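You operate a simulated robot arm through the tools that you are given. There is no shell and no other tool.

Carry out the task below with a simulated robot arm. There is one attempt and no reset: what you move stays moved.

TASK
Test the right rotor for ohms and put it in the stand that its reading calls for.
Fine: green if it reads 5 to 7 OHM, else orange; leave the teal arm open and the dial at OFF.

Only the result counts: the job must be done as asked and must still hold three seconds after the hand-in. Knocking over, shifting, dropping, spilling or breaking anything else fails it.

THE ROBOT
A 7-joint arm with a two-finger parallel gripper, fixed in place. Base frame: the origin is at the foot of the arm, x ahead of it, y to its left, z up. Units: mm, degrees, N and s.
Its first joint turns from -149.0 to 149.0 degrees. Payload 3.43 kg.
The tool frame sits at the grasp point between the pads (the TCP): z along the fingers, y along the line on which they close. The tips reach 30 mm beyond it. Largest opening 94 mm; finger width 28, thickness 10; the body of the gripper, 50 by 96 mm, starts 55 mm behind the TCP.
Orientation is that of the tool frame in the base frame, as a unit quaternion [w, x, y, z]. With the fingers straight down and closing along the base's y, the tool's x points along the base's -x, its y along +y and its z along -z.

THE INTERFACE
- The arm moves only by the tool servo_tool. Its argument "increments" is a list of rows, each a list of 7 numbers: the turn, a rotation vector about the base's x, y, z in degrees, then the shift along the base's x, y, z in mm, then the opening in per cent of the stroke, from 0 (shut) to 100 (fully open). In form: [[ax, ay, az, x, y, z, gripper], ...]. A call has 1 to 20 rows; each row is the pose to reach, as a shift and turn from the pose commanded when the call began. Rows are played at 5 a second. More than 50 mm and 8.6 degrees between two rows, or a gripper value outside its range, and nothing of the call is played. Where a pose cannot be reached the arm comes as near as it can. A force on the tool above 40 N (or 10 N above the force at the start of the call, whichever is more), or a blocked arm, ends the call early, and 0.2 s more pass. The fingers move at their own pace (about 45 mm/s each) and stop on an object; they squeeze with about 32 N. The grip force told is the motor's: it shows also when the fingers shut on nothing. Time passes only in rows, and 0.2 s behind the last, so rows that repeat a pose let the fingers close. It gives the time, the measured TCP pose, the force on the tool (base axes), the opening and the grip force at its end, in the units of the frame above (readings bear some noise), with the torque about the TCP (base axes, N m) and any sound that the robot's microphone picked up.
- Cameras (640 x 400 px; columns grow to the right, rows downward): "scene" is fixed at [400.3, 500.8, 1638.2]; the picture's right is [0.92, 0.38, 0.00], its down [0.33, -0.81, -0.49] and it looks along [-0.19, 0.45, -0.87] (base axes); focal length 364 px, centre (320, 200). "wrist" rides on the gripper at [76, 14, -102] in the tool frame; the picture's right is [-0.18, 0.98, 0.00], its down [-0.75, -0.14, -0.64] and it looks along [-0.63, -0.12, 0.77] (tool axes); focal length 243 px, centre (320, 200). There is no depth. A picture from a camera that has moved, and an enlarged one, comes with that camera's place and axes in the base frame and with its lens.
- get_image(camera): a new picture of that camera. It takes no simulated time.
- enlarge(camera, box): a new picture of the part [left, top, right, bottom] of that camera's present view, enlarged. It takes no simulated time.
- sign_off(): hands the job in; it is judged then, once.

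Nothing tells you positions but the pictures and the camera data. Unless the task says otherwise, let go and move clear before handing in.

The tools are called after "Request:" by a JSON object that holds its "fn" and its "kwargs". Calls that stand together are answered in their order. servo_tool: Moves the arm, as the interface text tells. Its arguments: {"type":"object","properties":{"increments":{"type":"array"}},"required":["increments"]} The other tools are called the same way: get_image (camera) takes a picture; enlarge (camera, box) takes an enlarged picture of a part of a camera's view; sign_off () hands the job in.

At the start:

```text
time_s: 0.0
tool_pos: [125.9, 813.9, 1169.1]
tcp_rot: [0.0, 0.0, 1.0, 0.001]
force: [0.0, 0.5, 0.4]
torque: [0.0, -0.03, 0.02]
width: 94.2
grasp_force: 0.0
```

scene: 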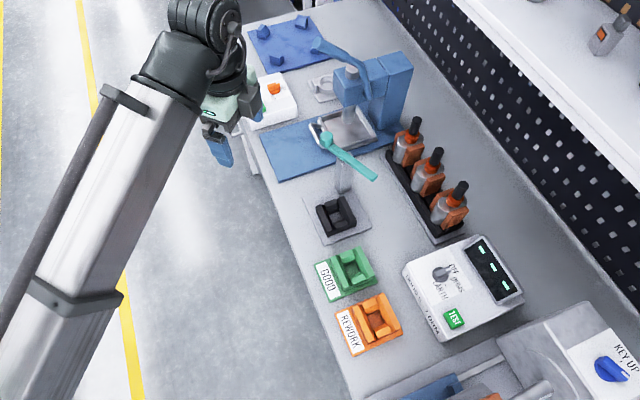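
wrist: 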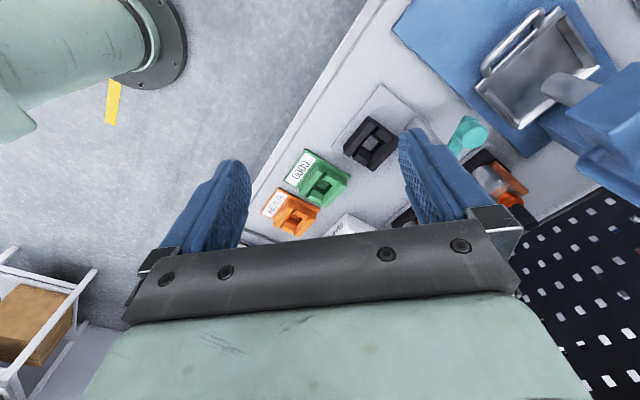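

The scene shows a bench with a meter (dial and TEST button), a black test nest with a teal arm, green GOOD and orange REWORK stands. I'll zoom in to find the rotors and the details.

Request:
{"fn": "enlarge", "kwargs": {"camera": "scene", "box": [300, 120, 460, 260]}}

Request:
{"fn": "enlarge", "kwargs": {"camera": "scene", "box": [390, 220, 550, 350]}}

Request:
{"fn": "enlarge", "kwargs": {"camera": "scene", "box": [230, 0, 430, 140]}}

Request:
{"fn": "enlarge", "kwargs": {"camera": "scene", "box": [400, 290, 640, 400]}}

Request:
{"fn": "enlarge", "kwargs": {"camera": "scene", "box": [300, 180, 420, 370]}}

```text
2.86 times, centred on (380, 190) of scene
camera zoom: at [400.3, 500.8, 1638.2], right [0.92, 0.38, 0.0], down [0.33, -0.81, -0.49], along [-0.19, 0.45, -0.87], focal length 1041 px, centre (149, 229)
```

zoom: 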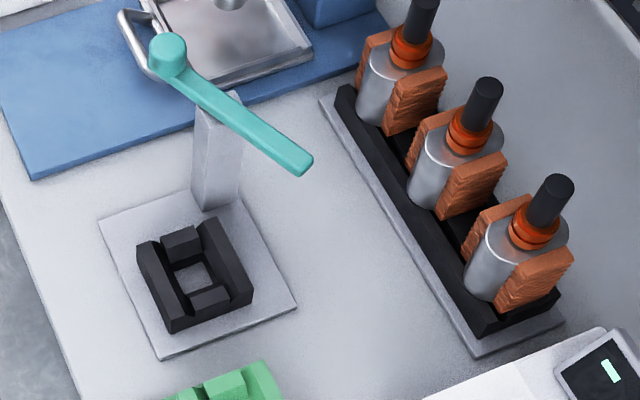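

```text
3.08 times, centred on (470, 285) of scene
camera zoom: at [400.3, 500.8, 1638.2], right [0.92, 0.38, 0.0], down [0.33, -0.81, -0.49], along [-0.19, 0.45, -0.87], focal length 1121 px, centre (-142, -62)
```

zoom: 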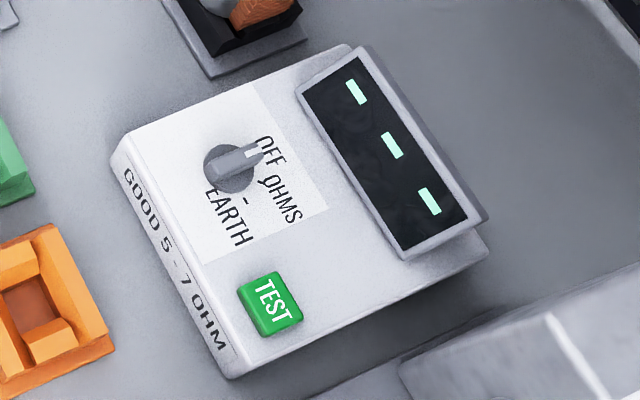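

```text
2.86 times, centred on (330, 70) of scene
camera zoom: at [400.3, 500.8, 1638.2], right [0.92, 0.38, 0.0], down [0.33, -0.81, -0.49], along [-0.19, 0.45, -0.87], focal length 1041 px, centre (291, 571)
```

zoom: 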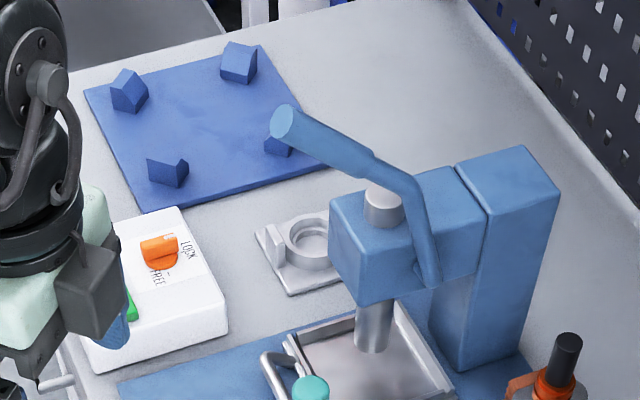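

```text
2.67 times, centred on (520, 345) of scene
camera zoom: at [400.3, 500.8, 1638.2], right [0.92, 0.38, 0.0], down [0.33, -0.81, -0.49], along [-0.19, 0.45, -0.87], focal length 971 px, centre (-213, -187)
```

zoom: 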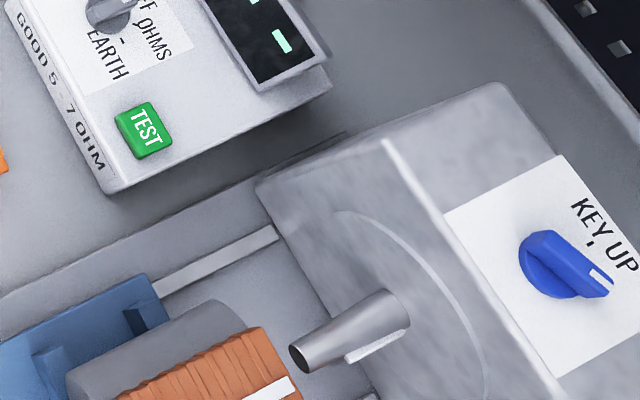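

```text
2.11 times, centred on (360, 275) of scene
camera zoom: at [400.3, 500.8, 1638.2], right [0.92, 0.38, 0.0], down [0.33, -0.81, -0.49], along [-0.19, 0.45, -0.87], focal length 767 px, centre (236, 42)
```

zoom: 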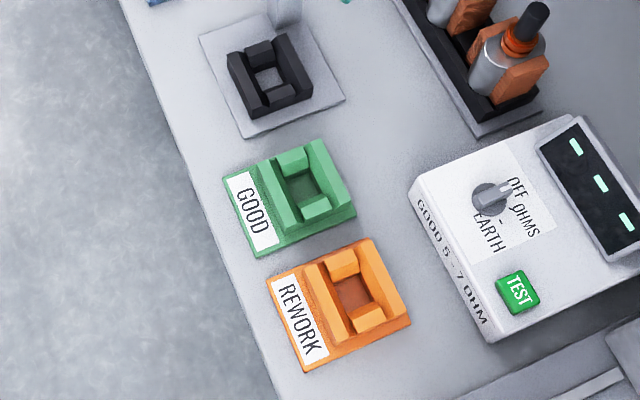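

The bench is about z≈800 and its long axis is skewed roughly -42° to x; the rotor rack, meter and nest sit further out. I'll turn the tool by about 48° so the wrist camera faces across the bench, then look again.

Request:
{"fn": "servo_tool", "kwargs": {"increments": [[0, 0, 8, 0, 0, 0, 100], [0, 0, 16, 0, 0, 0, 100], [0, 0, 24, 0, 0, 0, 100], [0, 0, 32, 0, 0, 0, 100], [0, 0, 40, 0, 0, 0, 100], [0, 0, 48, 0, 0, 0, 100], [0, 0, 48, 0, 0, 0, 100]]}}

Request:
{"fn": "get_image", "kwargs": {"camera": "wrist"}}

Request:
{"fn": "get_image", "kwargs": {"camera": "scene"}}

```text
time_s: 1.6
tool_pos: [125.4, 813.3, 1168.6]
tcp_rot: [0.0, -0.408, 0.913, 0.0]
force: [-0.2, 0.8, 1.1]
torque: [0.0, -0.01, 0.0]
width: 94.1
grasp_force: 0.0
```

```text
taken
camera wrist: at [63.9, 766.4, 1271.2], right [-0.61, 0.79, 0.0], down [0.61, 0.47, 0.64], along [0.51, 0.39, -0.77], focal length 243 px, centre (320, 200)
```

wrist: 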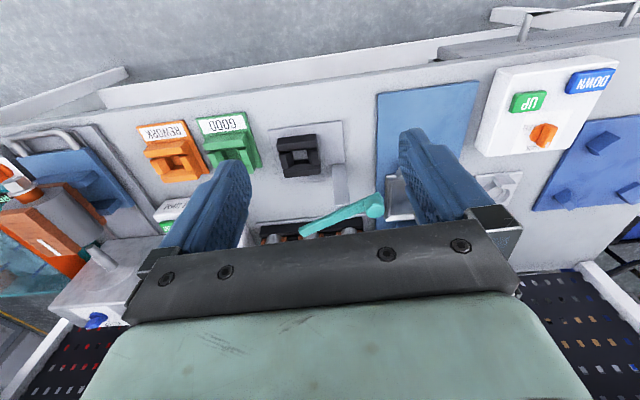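

```text
taken
```

scene: 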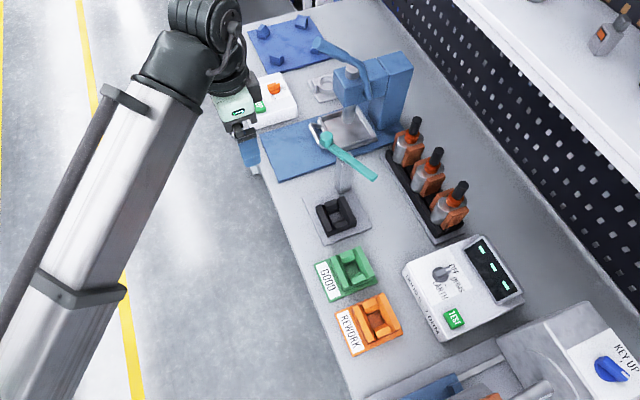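

I see the nest, teal arm on a post (about z 960–990) and three upright rotors in the rack; the one nearest the meter is the right one, estimated around (528, 1008). I'll move high towards it, to learn the reach and see better.

Request:
{"fn": "servo_tool", "kwargs": {"increments": [[0, 0, 0, 40, 10, 0, 100], [0, 0, 0, 80, 20, 0, 100], [0, 0, 0, 120, 30, 0, 100], [0, 0, 0, 160, 40, 0, 100], [0, 0, 0, 200, 50, 0, 100], [0, 0, 0, 240, 60, 0, 100], [0, 0, 0, 280, 70, 0, 100], [0, 0, 0, 320, 80, 0, 100], [0, 0, 0, 320, 80, 0, 100]]}}

Request:
{"fn": "get_image", "kwargs": {"camera": "wrist"}}

Request:
{"fn": "get_image", "kwargs": {"camera": "scene"}}

```text
time_s: 3.6
tool_pos: [447.5, 891.0, 1169.8]
tcp_rot: [0.0, -0.407, 0.913, 0.001]
force: [-0.7, 0.0, 0.2]
torque: [-0.03, 0.01, -0.02]
width: 93.9
grasp_force: 0.2
```

```text
taken
camera wrist: at [386.7, 843.9, 1271.0], right [-0.61, 0.79, 0.0], down [0.61, 0.47, 0.64], along [0.51, 0.39, -0.77], focal length 243 px, centre (320, 200)
```

wrist: 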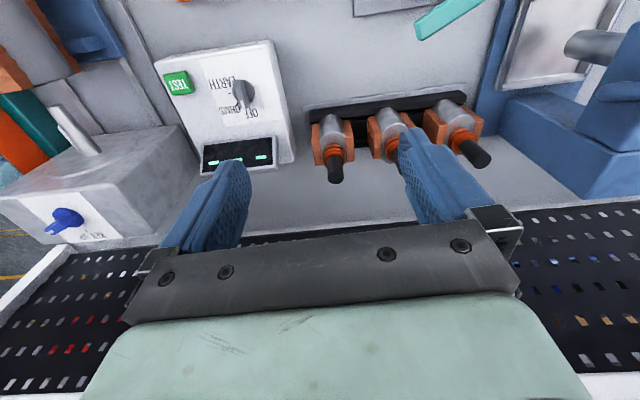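

```text
taken
```

scene: 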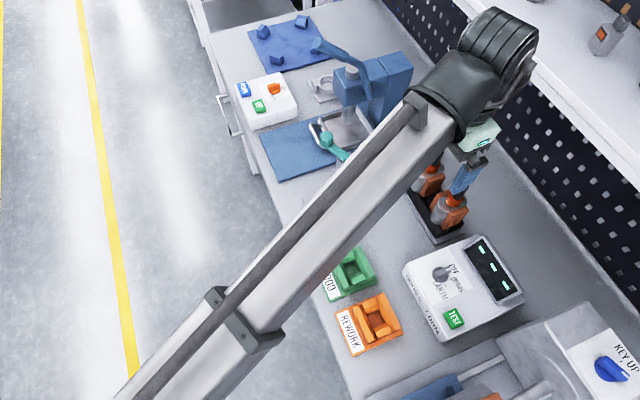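

The right rotor's shaft top triangulates to about (517, 968, 1008). Zooming in on the rotors and meter from here.

Request:
{"fn": "enlarge", "kwargs": {"camera": "wrist", "box": [290, 80, 510, 215]}}

Request:
{"fn": "enlarge", "kwargs": {"camera": "wrist", "box": [140, 30, 310, 190]}}

```text
2.91 times, centred on (400, 148) of wrist
camera zoom: at [386.7, 843.9, 1271.0], right [-0.61, 0.79, 0.0], down [0.61, 0.47, 0.64], along [0.51, 0.39, -0.77], focal length 706 px, centre (87, 353)
```

zoom: 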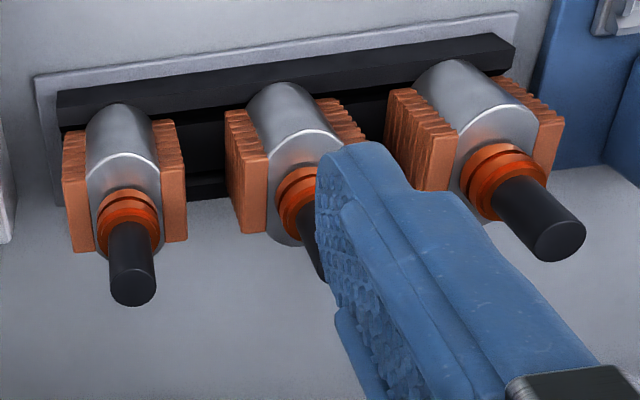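

```text
2.50 times, centred on (225, 110) of wrist
camera zoom: at [386.7, 843.9, 1271.0], right [-0.61, 0.79, 0.0], down [0.61, 0.47, 0.64], along [0.51, 0.39, -0.77], focal length 606 px, centre (558, 425)
```

zoom: 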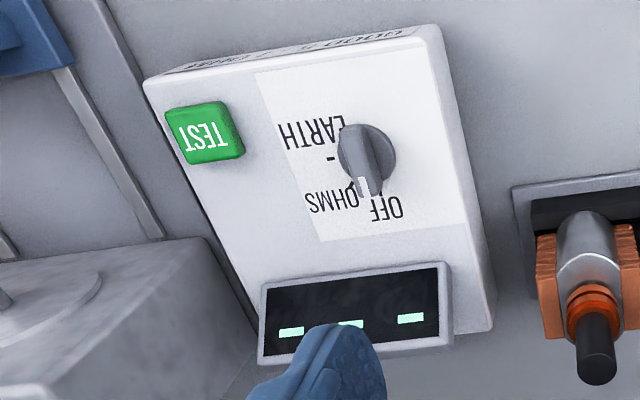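

Next I'll test whether the tool can reach straight over the right rotor (517, 968) pointing down, keeping high.

Request:
{"fn": "servo_tool", "kwargs": {"increments": [[0, 0, 0, 23, 26, 0, 100], [0, 0, 0, 46, 52, 0, 100], [0, 0, 0, 70, 77, 0, 100], [0, 0, 0, 70, 77, 0, 100], [0, 0, 0, 70, 77, -30, 100], [0, 0, 0, 70, 77, -60, 100], [0, 0, 0, 70, 77, -60, 100]]}}

Request:
{"fn": "get_image", "kwargs": {"camera": "wrist"}}

Request:
{"fn": "get_image", "kwargs": {"camera": "scene"}}

```text
time_s: 5.2
tool_pos: [515.4, 970.3, 1108.6]
tcp_rot: [0.0, -0.406, 0.914, 0.0]
force: [-0.6, -1.1, -0.3]
torque: [0.0, -0.03, 0.0]
width: 94.1
grasp_force: 0.1
```

```text
taken
camera wrist: at [454.7, 923.8, 1211.4], right [-0.61, 0.79, 0.0], down [0.61, 0.47, 0.64], along [0.51, 0.39, -0.77], focal length 243 px, centre (320, 200)
```

wrist: 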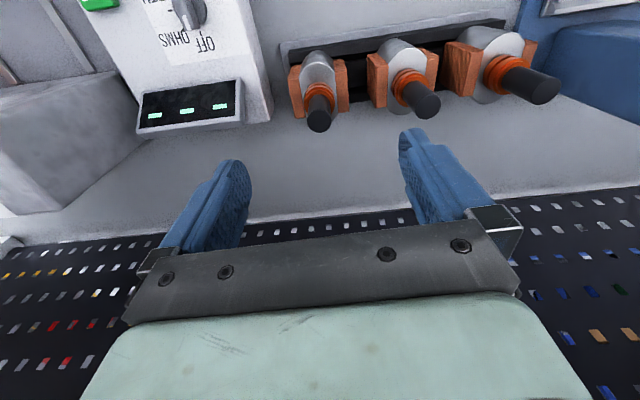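

```text
taken
```

scene: 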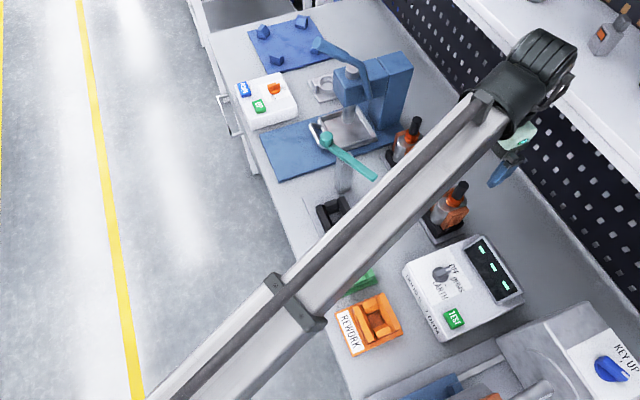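

The tool reaches over the rotor pointing down. I'll zoom on the rotors and, from the scene, on the nest again to measure sizes.

Request:
{"fn": "enlarge", "kwargs": {"camera": "wrist", "box": [270, 20, 470, 145]}}

Request:
{"fn": "enlarge", "kwargs": {"camera": "wrist", "box": [120, 0, 280, 135]}}

Request:
{"fn": "enlarge", "kwargs": {"camera": "scene", "box": [410, 160, 490, 250]}}

```text
3.20 times, centred on (370, 82) of wrist
camera zoom: at [454.7, 923.8, 1211.4], right [-0.61, 0.79, 0.0], down [0.61, 0.47, 0.64], along [0.51, 0.39, -0.77], focal length 776 px, centre (160, 576)
```

zoom: 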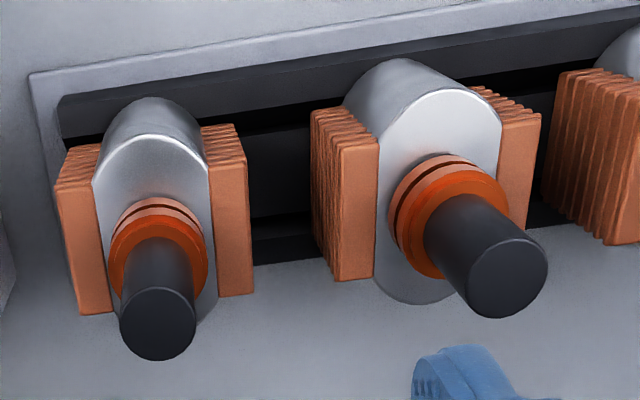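

```text
2.96 times, centred on (200, 68) of wrist
camera zoom: at [454.7, 923.8, 1211.4], right [-0.61, 0.79, 0.0], down [0.61, 0.47, 0.64], along [0.51, 0.39, -0.77], focal length 719 px, centre (676, 593)
```

zoom: 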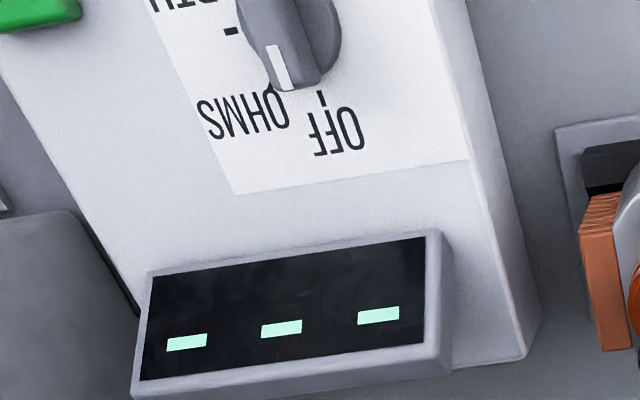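

```text
4.44 times, centred on (450, 205) of scene
camera zoom: at [400.3, 500.8, 1638.2], right [0.92, 0.38, 0.0], down [0.33, -0.81, -0.49], along [-0.19, 0.45, -0.87], focal length 1619 px, centre (-258, 178)
```

zoom: 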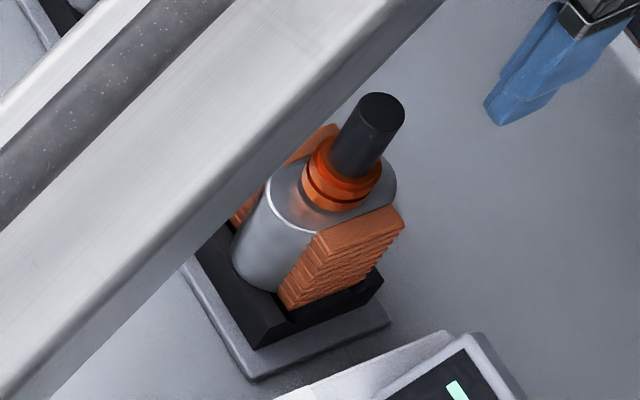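

The rotor shaft is about 20 mm thick with roughly 50 mm exposed. Now I'll go look at the teal arm and nest closely from above.

Request:
{"fn": "servo_tool", "kwargs": {"increments": [[0, 0, 0, -30, -5, 30, 100], [0, 0, 0, -75, -12, 40, 100], [0, 0, 0, -120, -20, 40, 100], [0, 0, 0, -165, -25, 40, 100], [0, 0, 0, -210, -32, 40, 100], [0, 0, 0, -250, -40, 30, 100], [0, 0, 0, -290, -45, 10, 100], [0, 0, 0, -290, -45, 0, 100], [0, 0, 0, -290, -45, 0, 100]]}}

Request:
{"fn": "get_image", "kwargs": {"camera": "wrist"}}

Request:
{"fn": "enlarge", "kwargs": {"camera": "wrist", "box": [230, 40, 430, 165]}}

```text
time_s: 7.2
tool_pos: [226.5, 927.2, 1107.2]
tcp_rot: [0.0, -0.407, 0.914, 0.0]
force: [-0.5, 0.6, 0.0]
torque: [0.04, 0.0, 0.02]
width: 94.1
grasp_force: 0.0
```

```text
taken
camera wrist: at [164.9, 879.1, 1208.9], right [-0.61, 0.79, 0.0], down [0.61, 0.47, 0.64], along [0.51, 0.39, -0.77], focal length 243 px, centre (320, 200)
```

wrist: 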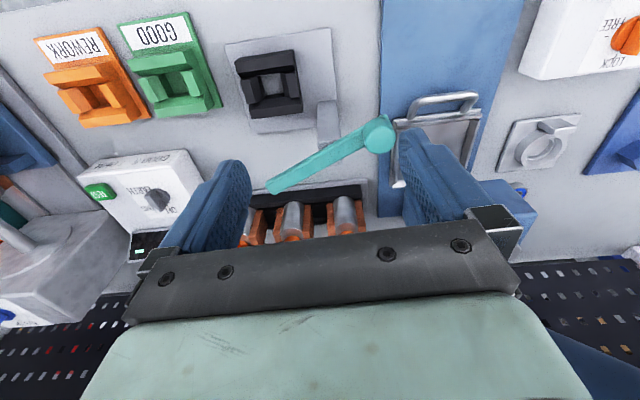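

```text
3.20 times, centred on (330, 102) of wrist
camera zoom: at [164.9, 879.1, 1208.9], right [-0.61, 0.79, 0.0], down [0.61, 0.47, 0.64], along [0.51, 0.39, -0.77], focal length 776 px, centre (288, 512)
```

zoom: 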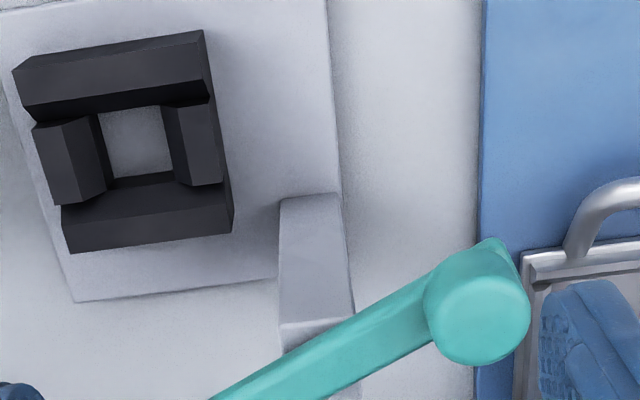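

The arm pivots on the post next to the nest; the tip should swing about 60° to come over the nest. I'll tilt the tool to get a low side view of the nest and arm heights.

Request:
{"fn": "servo_tool", "kwargs": {"increments": [[5.6, -5.0, 0, -15, -15, 0, 100], [11.1, -10.0, 0, -30, -30, -10, 100], [16.7, -15.0, 0, -45, -45, -25, 100], [22.3, -20.1, 0, -60, -60, -40, 100], [27.9, -25.1, 0, -76, -77, -60, 100], [33.4, -30.1, 0, -86, -87, -80, 100], [33.4, -30.1, 0, -86, -87, -107, 100], [33.4, -30.1, 0, -86, -87, -107, 100]]}}

Request:
{"fn": "get_image", "kwargs": {"camera": "wrist"}}

Request:
{"fn": "get_image", "kwargs": {"camera": "scene"}}

```text
time_s: 9.0
tool_pos: [139.4, 838.7, 1001.2]
tcp_rot: [0.35, -0.375, 0.844, 0.155]
force: [-0.9, -0.4, -1.0]
torque: [-0.02, -0.01, 0.0]
width: 94.1
grasp_force: 0.0
```

```text
taken
camera wrist: at [44.5, 754.7, 1019.3], right [-0.64, 0.75, 0.13], down [0.16, -0.04, 0.99], along [0.75, 0.66, -0.1], focal length 243 px, centre (320, 200)
```

wrist: 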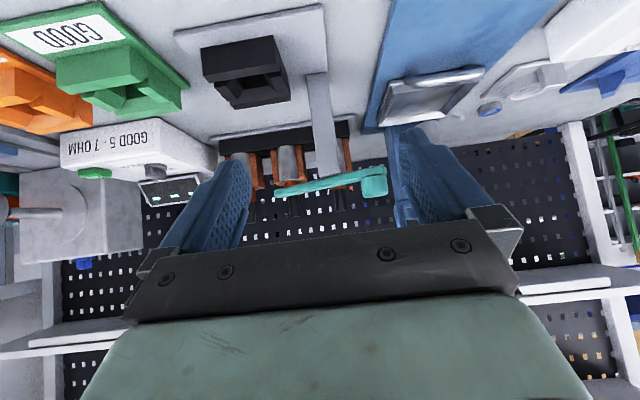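

```text
taken
```

scene: 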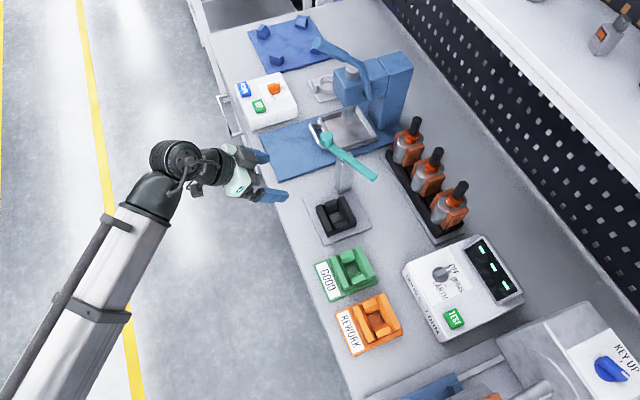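

Request:
{"fn": "enlarge", "kwargs": {"camera": "wrist", "box": [190, 20, 410, 230]}}

Request:
{"fn": "enlarge", "kwargs": {"camera": "wrist", "box": [240, 120, 400, 220]}}

```text
1.90 times, centred on (300, 125) of wrist
camera zoom: at [44.5, 754.7, 1019.3], right [-0.64, 0.75, 0.13], down [0.16, -0.04, 0.99], along [0.75, 0.66, -0.1], focal length 462 px, centre (358, 343)
```

zoom: 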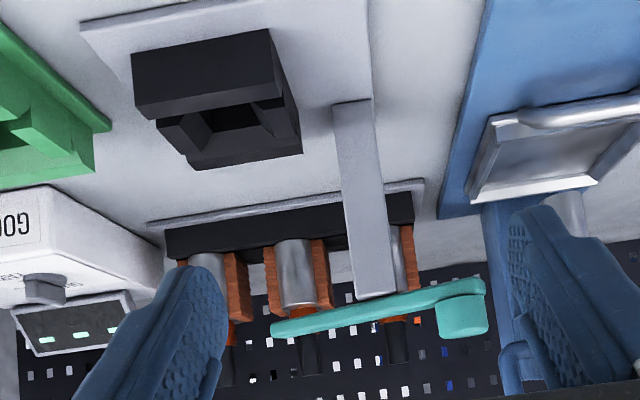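

```text
4.00 times, centred on (320, 170) of wrist
camera zoom: at [44.5, 754.7, 1019.3], right [-0.64, 0.75, 0.13], down [0.16, -0.04, 0.99], along [0.75, 0.66, -0.1], focal length 970 px, centre (320, 320)
```

zoom: 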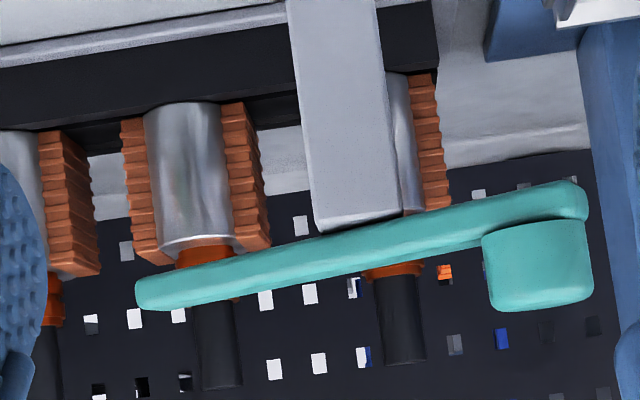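

The arm is a bar at about z 960–973 with a knob handle on top (z≈993), pivoting on the post top. Now I'll go back to vertical and position over the right rotor, aligned with the bench (tool y at azimuth 135°).

Request:
{"fn": "servo_tool", "kwargs": {"increments": [[-5.6, 5.0, 0, 0, 0, 40, 50], [-11.1, 10.0, 0, 10, 5, 80, 50], [-16.7, 15.0, 0, 30, 10, 110, 50], [-22.3, 20.1, 0, 70, 18, 110, 50], [-27.9, 25.1, 0, 110, 25, 110, 50], [-33.4, 30.1, 0, 155, 35, 110, 50], [-33.4, 30.1, 0, 200, 45, 110, 50], [-33.4, 30.1, 0, 245, 60, 110, 50], [-33.4, 30.1, 0, 260, 61, 110, 50], [-33.4, 30.1, 0, 260, 61, 110, 50]]}}

Request:
{"fn": "servo_tool", "kwargs": {"increments": [[0, 0, -3, 40, 24, 0, 50], [0, 0, -3, 80, 48, 0, 50], [0, 0, -3, 120, 73, 0, 50], [0, 0, -3, 120, 73, -20, 50], [0, 0, -3, 120, 73, -20, 50]]}}

Request:
{"fn": "get_image", "kwargs": {"camera": "wrist"}}

Request:
{"fn": "get_image", "kwargs": {"camera": "scene"}}

```text
time_s: 11.2
tool_pos: [400.5, 898.5, 1112.2]
tcp_rot: [0.001, -0.407, 0.914, 0.0]
force: [0.7, 0.2, -0.2]
torque: [0.0, 0.02, 0.01]
width: 47.0
grasp_force: 0.1
```

```text
time_s: 12.4
tool_pos: [518.2, 970.8, 1093.2]
tcp_rot: [0.0, -0.383, 0.924, 0.0]
force: [0.1, 0.4, 0.3]
torque: [-0.02, -0.01, 0.05]
width: 47.3
grasp_force: 0.0
```

```text
taken
camera wrist: at [455.2, 927.0, 1195.0], right [-0.56, 0.83, 0.0], down [0.63, 0.43, 0.64], along [0.53, 0.36, -0.77], focal length 243 px, centre (320, 200)
```

wrist: 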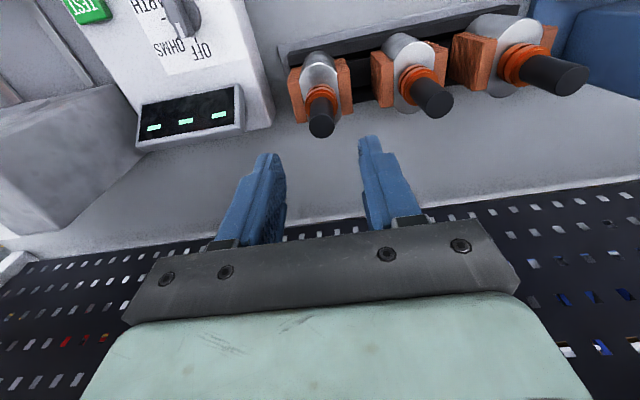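

```text
taken
```

scene: 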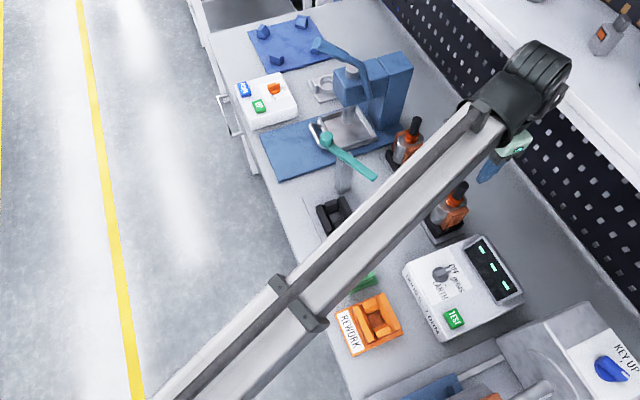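

The fingers are centred over the right rotor's shaft, per projection. Descending with the fingers straddling it, tips stopping above the commutator, then gripping.

Request:
{"fn": "servo_tool", "kwargs": {"increments": [[0, 0, 0, 1, 1, -25, 50], [0, 0, 0, 1, 1, -50, 50], [0, 0, 0, 1, 1, -75, 50], [0, 0, 0, 1, 1, -90, 50], [0, 0, 0, 1, 1, -97, 50], [0, 0, 0, 1, 1, -97, 50]]}}

Request:
{"fn": "get_image", "kwargs": {"camera": "wrist"}}

Request:
{"fn": "enlarge", "kwargs": {"camera": "wrist", "box": [240, 80, 440, 240]}}

Request:
{"fn": "enlarge", "kwargs": {"camera": "scene", "box": [410, 140, 520, 250]}}

```text
time_s: 13.8
tool_pos: [520.4, 974.2, 993.1]
tcp_rot: [0.0, -0.382, 0.924, 0.0]
force: [0.7, 0.4, 0.0]
torque: [0.03, 0.0, -0.04]
width: 46.8
grasp_force: 0.0
```

```text
taken
camera wrist: at [456.6, 930.0, 1095.6], right [-0.56, 0.83, 0.0], down [0.63, 0.43, 0.64], along [0.53, 0.36, -0.77], focal length 243 px, centre (320, 200)
```

wrist: 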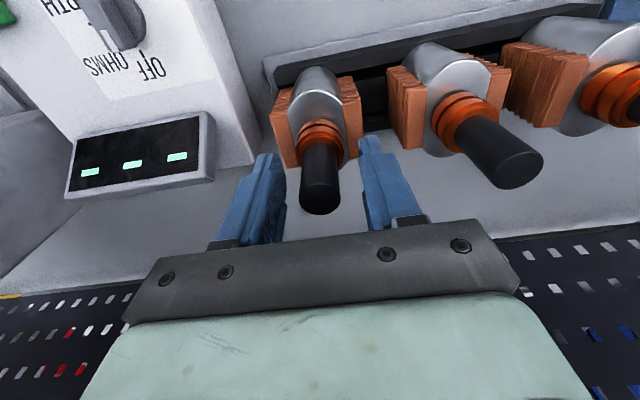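

```text
2.50 times, centred on (340, 160) of wrist
camera zoom: at [456.6, 930.0, 1095.6], right [-0.56, 0.83, 0.0], down [0.63, 0.43, 0.64], along [0.53, 0.36, -0.77], focal length 606 px, centre (270, 300)
```

zoom: 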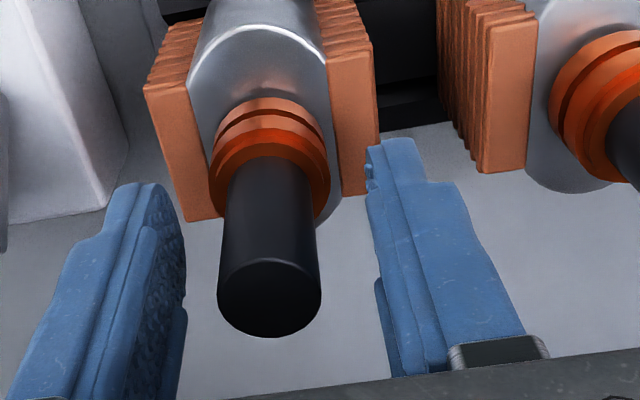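

```text
3.64 times, centred on (465, 195) of scene
camera zoom: at [400.3, 500.8, 1638.2], right [0.92, 0.38, 0.0], down [0.33, -0.81, -0.49], along [-0.19, 0.45, -0.87], focal length 1324 px, centre (-207, 218)
```

zoom: 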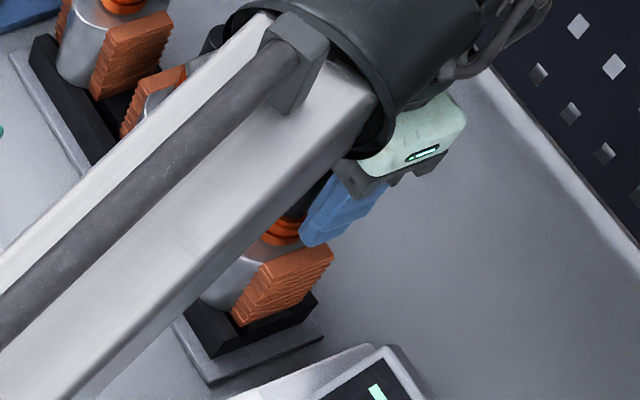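

The shaft sits centrally between the fingers. Closing now.

Request:
{"fn": "servo_tool", "kwargs": {"increments": [[0, 0, 0, 0, 0, 0, 0], [0, 0, 0, 0, 0, 0, 0], [0, 0, 0, 0, 0, 0, 0], [0, 0, 0, 0, 0, 0, 0]]}}

Request:
{"fn": "get_image", "kwargs": {"camera": "wrist"}}

```text
time_s: 14.8
tool_pos: [520.2, 973.7, 993.6]
tcp_rot: [0.0, -0.382, 0.924, 0.0]
force: [2.8, -3.7, -0.5]
torque: [-0.25, -0.25, 0.05]
width: 21.7
grasp_force: 31.9
```

```text
taken
camera wrist: at [457.0, 929.7, 1095.8], right [-0.56, 0.83, 0.0], down [0.63, 0.43, 0.64], along [0.53, 0.36, -0.77], focal length 243 px, centre (320, 200)
```

wrist: 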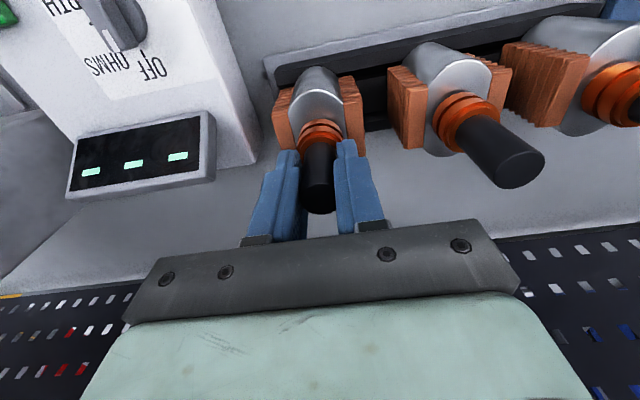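

Gripped at 21.7 mm. Lifting slowly to check it comes free.

Request:
{"fn": "servo_tool", "kwargs": {"increments": [[0, 0, 0, 0, 0, 5, 0], [0, 0, 0, 0, 0, 12, 0], [0, 0, 0, 0, 0, 25, 0], [0, 0, 0, 0, 0, 40, 0], [0, 0, 0, 0, 0, 60, 0], [0, 0, 0, 0, 0, 80, 0], [0, 0, 0, 0, 0, 100, 0], [0, 0, 0, 0, 0, 100, 0]]}}

Request:
{"fn": "get_image", "kwargs": {"camera": "wrist"}}

Request:
{"fn": "get_image", "kwargs": {"camera": "scene"}}

```text
time_s: 16.6
tool_pos: [517.6, 973.4, 1093.2]
tcp_rot: [0.0, -0.383, 0.924, 0.0]
force: [0.0, 0.0, -13.5]
torque: [-0.11, -0.05, -0.03]
width: 21.5
grasp_force: 32.0
```

```text
taken
camera wrist: at [454.9, 930.9, 1196.3], right [-0.56, 0.83, 0.0], down [0.63, 0.43, 0.64], along [0.53, 0.36, -0.77], focal length 243 px, centre (320, 200)
```

wrist: 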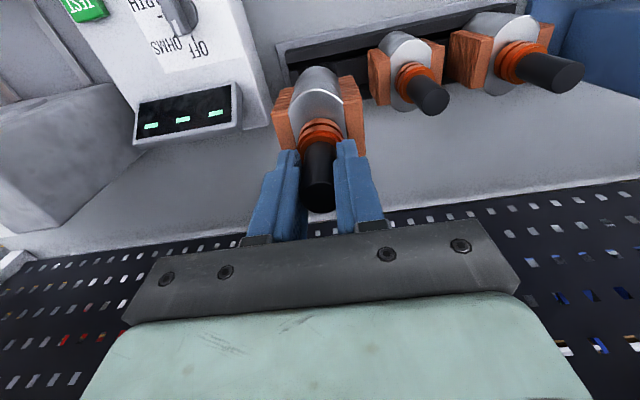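

```text
taken
```

scene: 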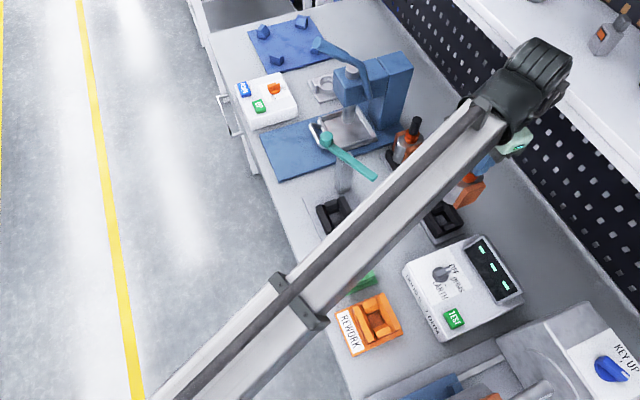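

The rotor is free (about 13.5 N). I'll zoom on the empty rack seat and the nest to compare seats.

Request:
{"fn": "enlarge", "kwargs": {"camera": "scene", "box": [415, 190, 475, 250]}}

Request:
{"fn": "enlarge", "kwargs": {"camera": "scene", "box": [300, 170, 380, 250]}}

Request:
{"fn": "enlarge", "kwargs": {"camera": "wrist", "box": [240, 10, 440, 220]}}

```text
6.67 times, centred on (445, 220) of scene
camera zoom: at [400.3, 500.8, 1638.2], right [0.92, 0.38, 0.0], down [0.33, -0.81, -0.49], along [-0.19, 0.45, -0.87], focal length 2428 px, centre (-513, 67)
```

zoom: 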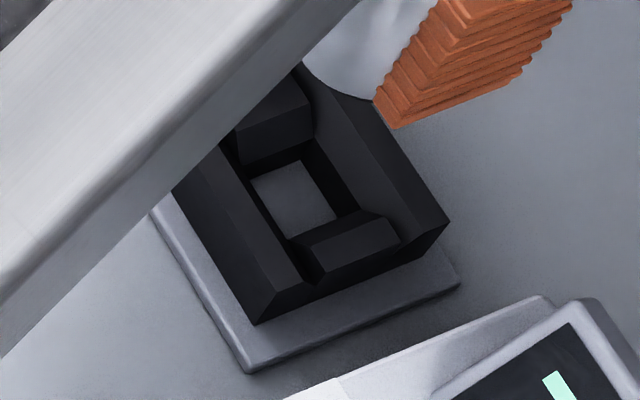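

```text
5.00 times, centred on (340, 210) of scene
camera zoom: at [400.3, 500.8, 1638.2], right [0.92, 0.38, 0.0], down [0.33, -0.81, -0.49], along [-0.19, 0.45, -0.87], focal length 1821 px, centre (220, 150)
```

zoom: 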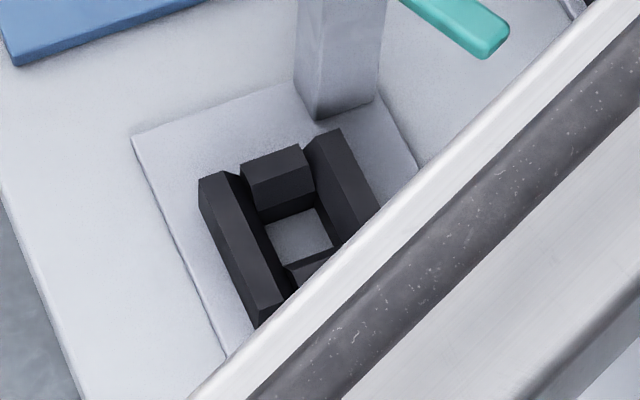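

```text
1.90 times, centred on (340, 115) of wrist
camera zoom: at [454.9, 930.9, 1196.3], right [-0.56, 0.83, 0.0], down [0.63, 0.43, 0.64], along [0.53, 0.36, -0.77], focal length 462 px, centre (282, 362)
```

zoom: 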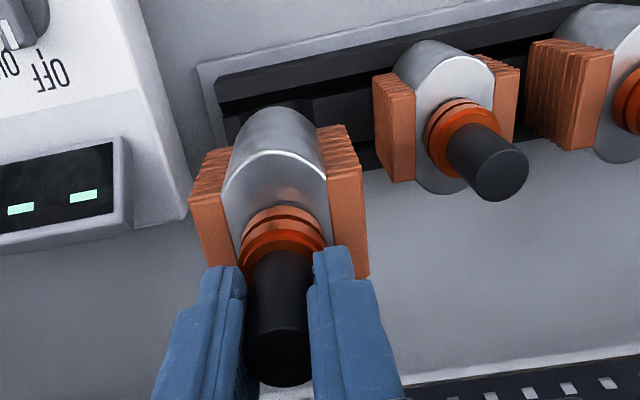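

The nest seat has the same geometry as the rack seat, so the rotor should seat at the same height. I'll carry the rotor high towards the robot side of the nest and get unobstructed views.

Request:
{"fn": "servo_tool", "kwargs": {"increments": [[0, 0, 0, -10, -10, 35, 0], [0, 0, 0, -30, -25, 70, 0], [0, 0, 0, -70, -50, 80, 0], [0, 0, 0, -110, -75, 80, 0], [0, 0, 0, -150, -100, 80, 0], [0, 0, 0, -190, -125, 80, 0], [0, 0, 0, -230, -145, 80, 0], [0, 0, 0, -275, -160, 80, 0], [0, 0, 0, -321, -174, 80, 0], [0, 0, 0, -321, -174, 80, 0]]}}

Request:
{"fn": "get_image", "kwargs": {"camera": "wrist"}}

Request:
{"fn": "get_image", "kwargs": {"camera": "scene"}}

Request:
{"fn": "enlarge", "kwargs": {"camera": "scene", "box": [300, 170, 380, 250]}}

Request:
{"fn": "enlarge", "kwargs": {"camera": "scene", "box": [410, 180, 490, 260]}}

```text
time_s: 18.8
tool_pos: [200.1, 799.9, 1172.8]
tcp_rot: [0.0, -0.383, 0.924, 0.0]
force: [0.7, -0.1, -13.3]
torque: [0.11, 0.15, -0.01]
width: 21.5
grasp_force: 31.6
```

```text
taken
camera wrist: at [135.3, 756.6, 1275.2], right [-0.56, 0.83, 0.0], down [0.63, 0.43, 0.64], along [0.53, 0.36, -0.77], focal length 243 px, centre (320, 200)
```

wrist: 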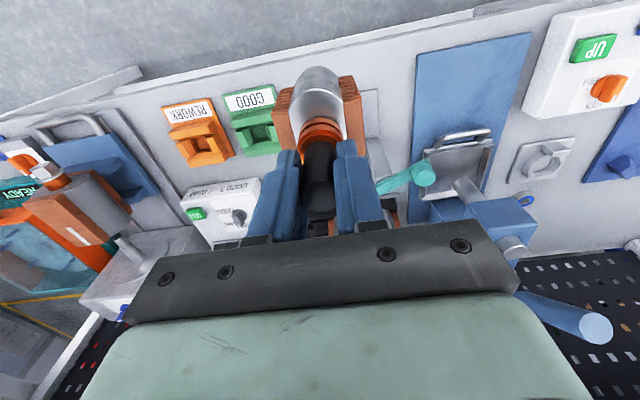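

```text
taken
```

scene: 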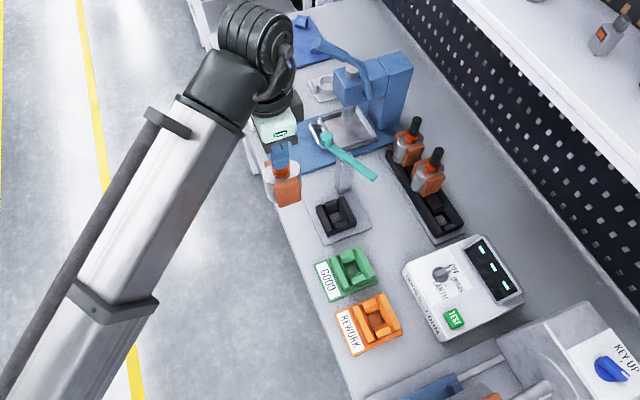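

```text
5.00 times, centred on (340, 210) of scene
camera zoom: at [400.3, 500.8, 1638.2], right [0.92, 0.38, 0.0], down [0.33, -0.81, -0.49], along [-0.19, 0.45, -0.87], focal length 1821 px, centre (220, 150)
```

zoom: 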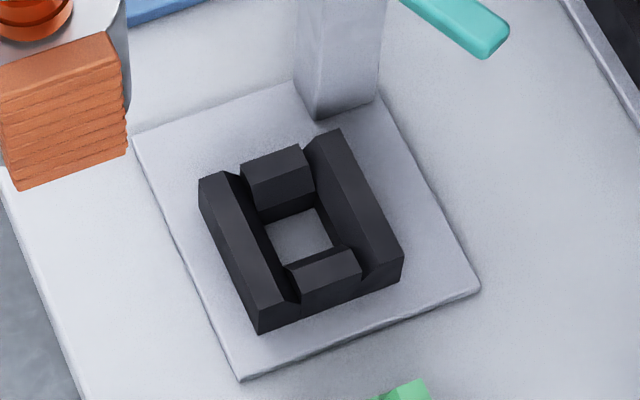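

```text
5.00 times, centred on (450, 220) of scene
camera zoom: at [400.3, 500.8, 1638.2], right [0.92, 0.38, 0.0], down [0.33, -0.81, -0.49], along [-0.19, 0.45, -0.87], focal length 1821 px, centre (-330, 100)
```

zoom: 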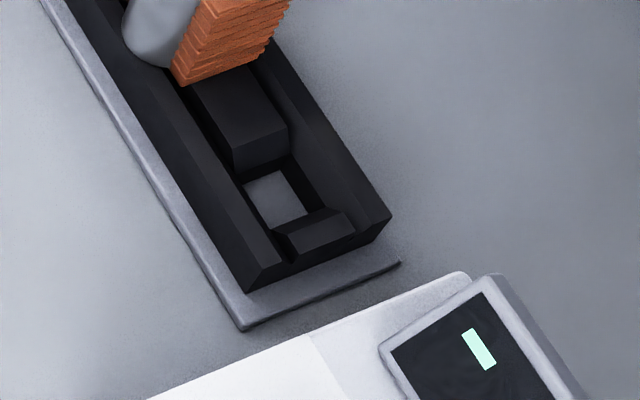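

Comparing the same features of rack and nest in the scene picture puts the nest centre about (-237, -92) from the rack seat, i.e. at about (284, 882). I'll hover over it and check.

Request:
{"fn": "servo_tool", "kwargs": {"increments": [[0, 0, 0, 28, 27, 0, 0], [0, 0, 0, 56, 55, 0, 0], [0, 0, 0, 84, 82, 0, 0], [0, 0, 0, 84, 82, -40, 0], [0, 0, 0, 84, 82, -80, 0], [0, 0, 0, 84, 82, -115, 0], [0, 0, 0, 84, 82, -115, 0]]}}

Request:
{"fn": "get_image", "kwargs": {"camera": "wrist"}}

Request:
{"fn": "get_image", "kwargs": {"camera": "scene"}}

Request:
{"fn": "enlarge", "kwargs": {"camera": "scene", "box": [290, 150, 390, 250]}}

Request:
{"fn": "enlarge", "kwargs": {"camera": "wrist", "box": [220, 0, 420, 130]}}

```text
time_s: 20.4
tool_pos: [281.1, 883.1, 1058.2]
tcp_rot: [0.0, -0.382, 0.924, 0.0]
force: [-0.1, -0.6, -12.5]
torque: [-0.17, -0.1, 0.04]
width: 21.9
grasp_force: 32.3
```

```text
taken
camera wrist: at [217.7, 838.5, 1159.8], right [-0.56, 0.83, 0.0], down [0.63, 0.43, 0.64], along [0.53, 0.36, -0.77], focal length 243 px, centre (320, 200)
```

wrist: 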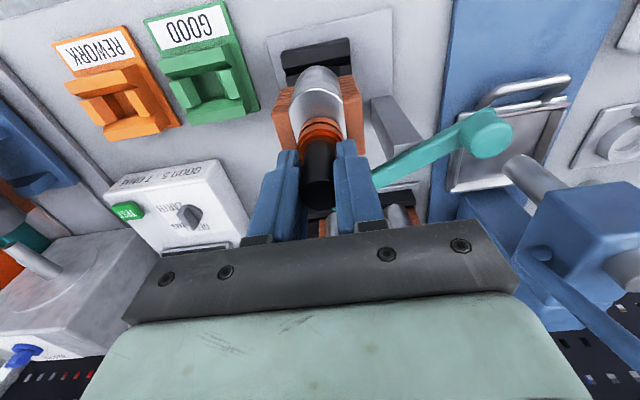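

```text
taken
```

scene: 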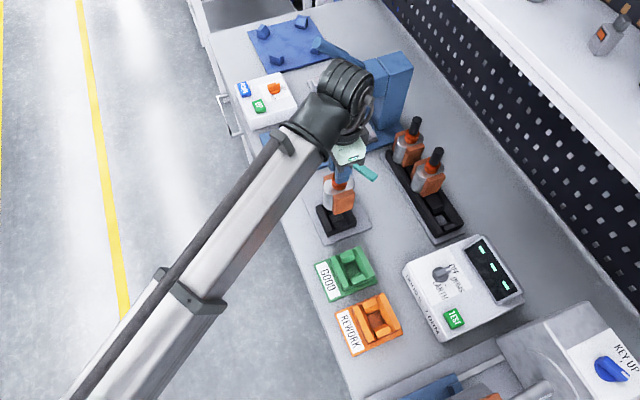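

```text
4.00 times, centred on (340, 200) of scene
camera zoom: at [400.3, 500.8, 1638.2], right [0.92, 0.38, 0.0], down [0.33, -0.81, -0.49], along [-0.19, 0.45, -0.87], focal length 1457 px, centre (240, 200)
```

zoom: 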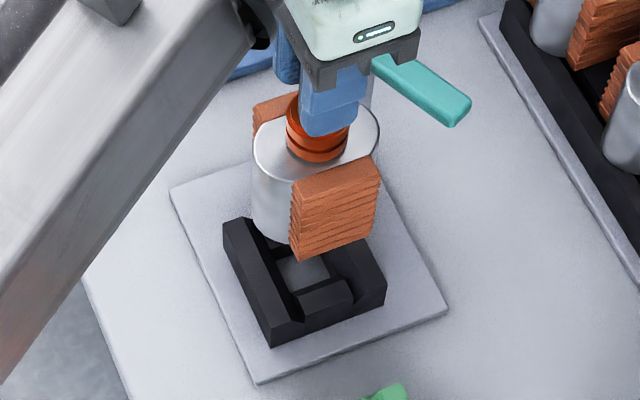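

```text
3.08 times, centred on (320, 65) of wrist
camera zoom: at [217.7, 838.5, 1159.8], right [-0.56, 0.83, 0.0], down [0.63, 0.43, 0.64], along [0.53, 0.36, -0.77], focal length 746 px, centre (320, 615)
```

zoom: 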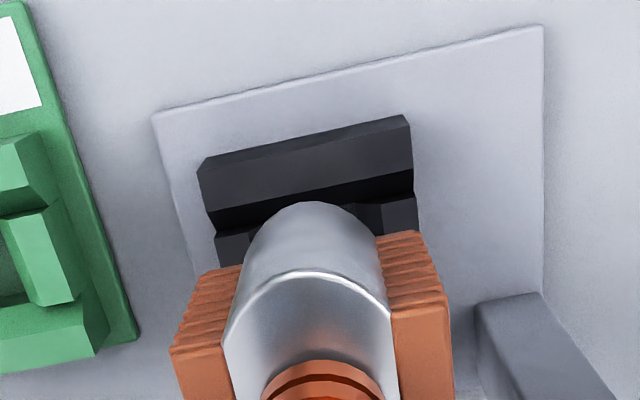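

The rotor looks centred over the nest within 1–2 mm. Lowering most of the way, then checking forces.

Request:
{"fn": "servo_tool", "kwargs": {"increments": [[0, 0, 0, -0.5, -0.7, -15, 0], [0, 0, 0, -0.5, -0.7, -28, 0], [0, 0, 0, -0.5, -0.7, -38, 0], [0, 0, 0, -0.5, -0.7, -46, 0], [0, 0, 0, -0.5, -0.7, -52, 0], [0, 0, 0, -0.5, -0.7, -52, 0]]}}

Request:
{"fn": "enlarge", "kwargs": {"camera": "scene", "box": [290, 150, 390, 250]}}

Request:
{"fn": "enlarge", "kwargs": {"camera": "wrist", "box": [220, 0, 420, 130]}}

```text
time_s: 21.8
tool_pos: [283.0, 883.0, 1006.8]
tcp_rot: [0.001, -0.382, 0.924, 0.0]
force: [-0.3, -0.7, -13.0]
torque: [-0.3, -0.02, 0.0]
width: 22.1
grasp_force: 32.0
```

```text
4.00 times, centred on (340, 200) of scene
camera zoom: at [400.3, 500.8, 1638.2], right [0.92, 0.38, 0.0], down [0.33, -0.81, -0.49], along [-0.19, 0.45, -0.87], focal length 1457 px, centre (240, 200)
```

zoom: 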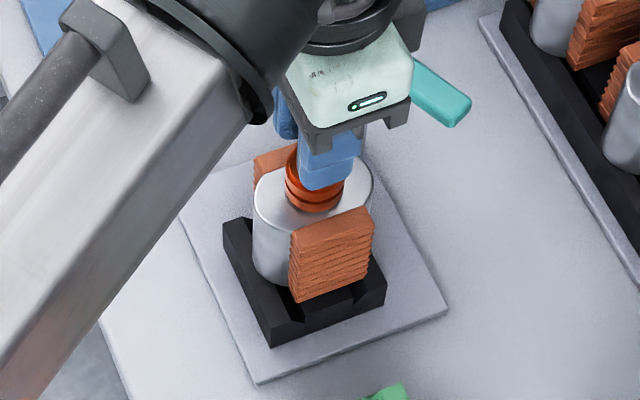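

```text
3.08 times, centred on (320, 65) of wrist
camera zoom: at [219.1, 837.8, 1109.1], right [-0.56, 0.83, 0.0], down [0.63, 0.43, 0.64], along [0.53, 0.36, -0.77], focal length 746 px, centre (320, 615)
```

zoom: 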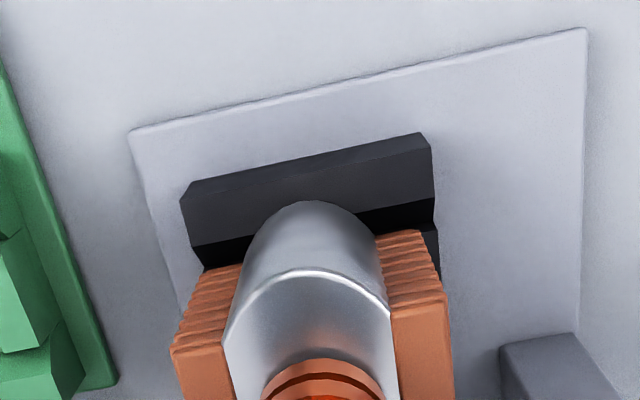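

No contact yet and it looks aligned. Lowering the last part slowly.

Request:
{"fn": "servo_tool", "kwargs": {"increments": [[0, 0, 0, 0, 0, -3, 0], [0, 0, 0, 0, 0, -5, 0], [0, 0, 0, 0, 0, -7, 0], [0, 0, 0, 0, 0, -9, 0], [0, 0, 0, 0, 0, -10, 0], [0, 0, 0, 0, 0, -11, 0], [0, 0, 0, 0, 0, -11, 0]]}}

Request:
{"fn": "enlarge", "kwargs": {"camera": "scene", "box": [290, 150, 390, 250]}}

Request:
{"fn": "enlarge", "kwargs": {"camera": "wrist", "box": [220, 0, 420, 130]}}

```text
time_s: 23.4
tool_pos: [283.4, 881.6, 998.3]
tcp_rot: [0.001, -0.383, 0.924, 0.001]
force: [1.3, 1.2, 13.4]
torque: [-0.63, 0.01, 0.02]
width: 21.6
grasp_force: 31.9
```

```text
4.00 times, centred on (340, 200) of scene
camera zoom: at [400.3, 500.8, 1638.2], right [0.92, 0.38, 0.0], down [0.33, -0.81, -0.49], along [-0.19, 0.45, -0.87], focal length 1457 px, centre (240, 200)
```

zoom: 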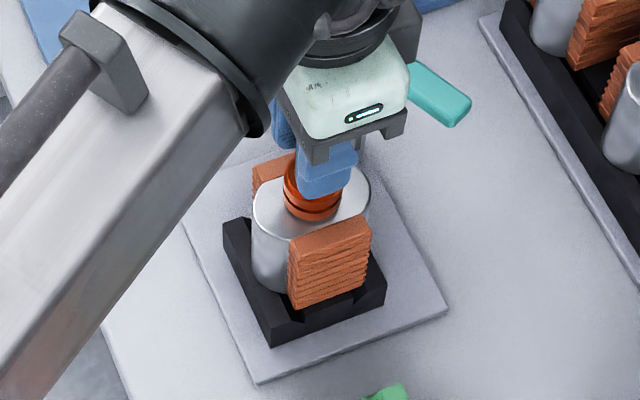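

```text
3.08 times, centred on (320, 65) of wrist
camera zoom: at [218.5, 836.9, 1100.2], right [-0.56, 0.83, 0.0], down [0.63, 0.43, 0.64], along [0.53, 0.36, -0.77], focal length 746 px, centre (320, 615)
```

zoom: 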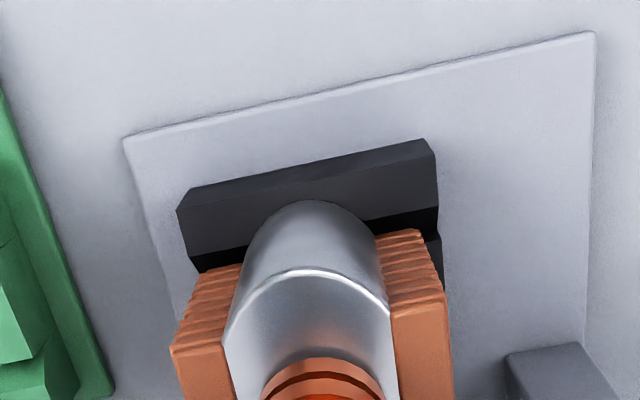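

The rotor touches down about 4 mm higher than in the rack, with torque hinting the contact is on the inner-right side (a chamfer). I'll lift slightly, shift a little in +y and lower again.

Request:
{"fn": "servo_tool", "kwargs": {"increments": [[0, 0, 0, 0, 0, 4, 0], [0, 0, 0, 0, 2, 4, 0], [0, 0, 0, 0, 2, 2, 0], [0, 0, 0, 0, 2, 0, 0], [0, 0, 0, 0, 2, -1, 0], [0, 0, 0, 0, 2, -1, 0]]}}

```text
time_s: 24.8
tool_pos: [282.3, 882.1, 996.7]
tcp_rot: [0.0, -0.382, 0.924, 0.001]
force: [-3.2, -3.8, 20.7]
torque: [-0.34, -0.43, 0.02]
width: 21.9
grasp_force: 31.8
```

Contact now indicates the rotor is slightly too far to the bench-right. Shifting left by about 2 mm and trying again.

Request:
{"fn": "servo_tool", "kwargs": {"increments": [[0, 0, 0, 0, 0, 3, 0], [0, 0, 0, -2, 0.7, 3, 0], [0, 0, 0, -2, 0.7, 1, 0], [0, 0, 0, -2, 0.7, 0, 0], [0, 0, 0, -2, 0.7, -1, 0], [0, 0, 0, -2, 0.7, -1, 0]]}}

```text
time_s: 26.2
tool_pos: [280.2, 884.3, 995.2]
tcp_rot: [0.001, -0.382, 0.924, 0.0]
force: [2.5, -0.3, 21.5]
torque: [-0.29, -0.45, -0.04]
width: 21.8
grasp_force: 32.1
```

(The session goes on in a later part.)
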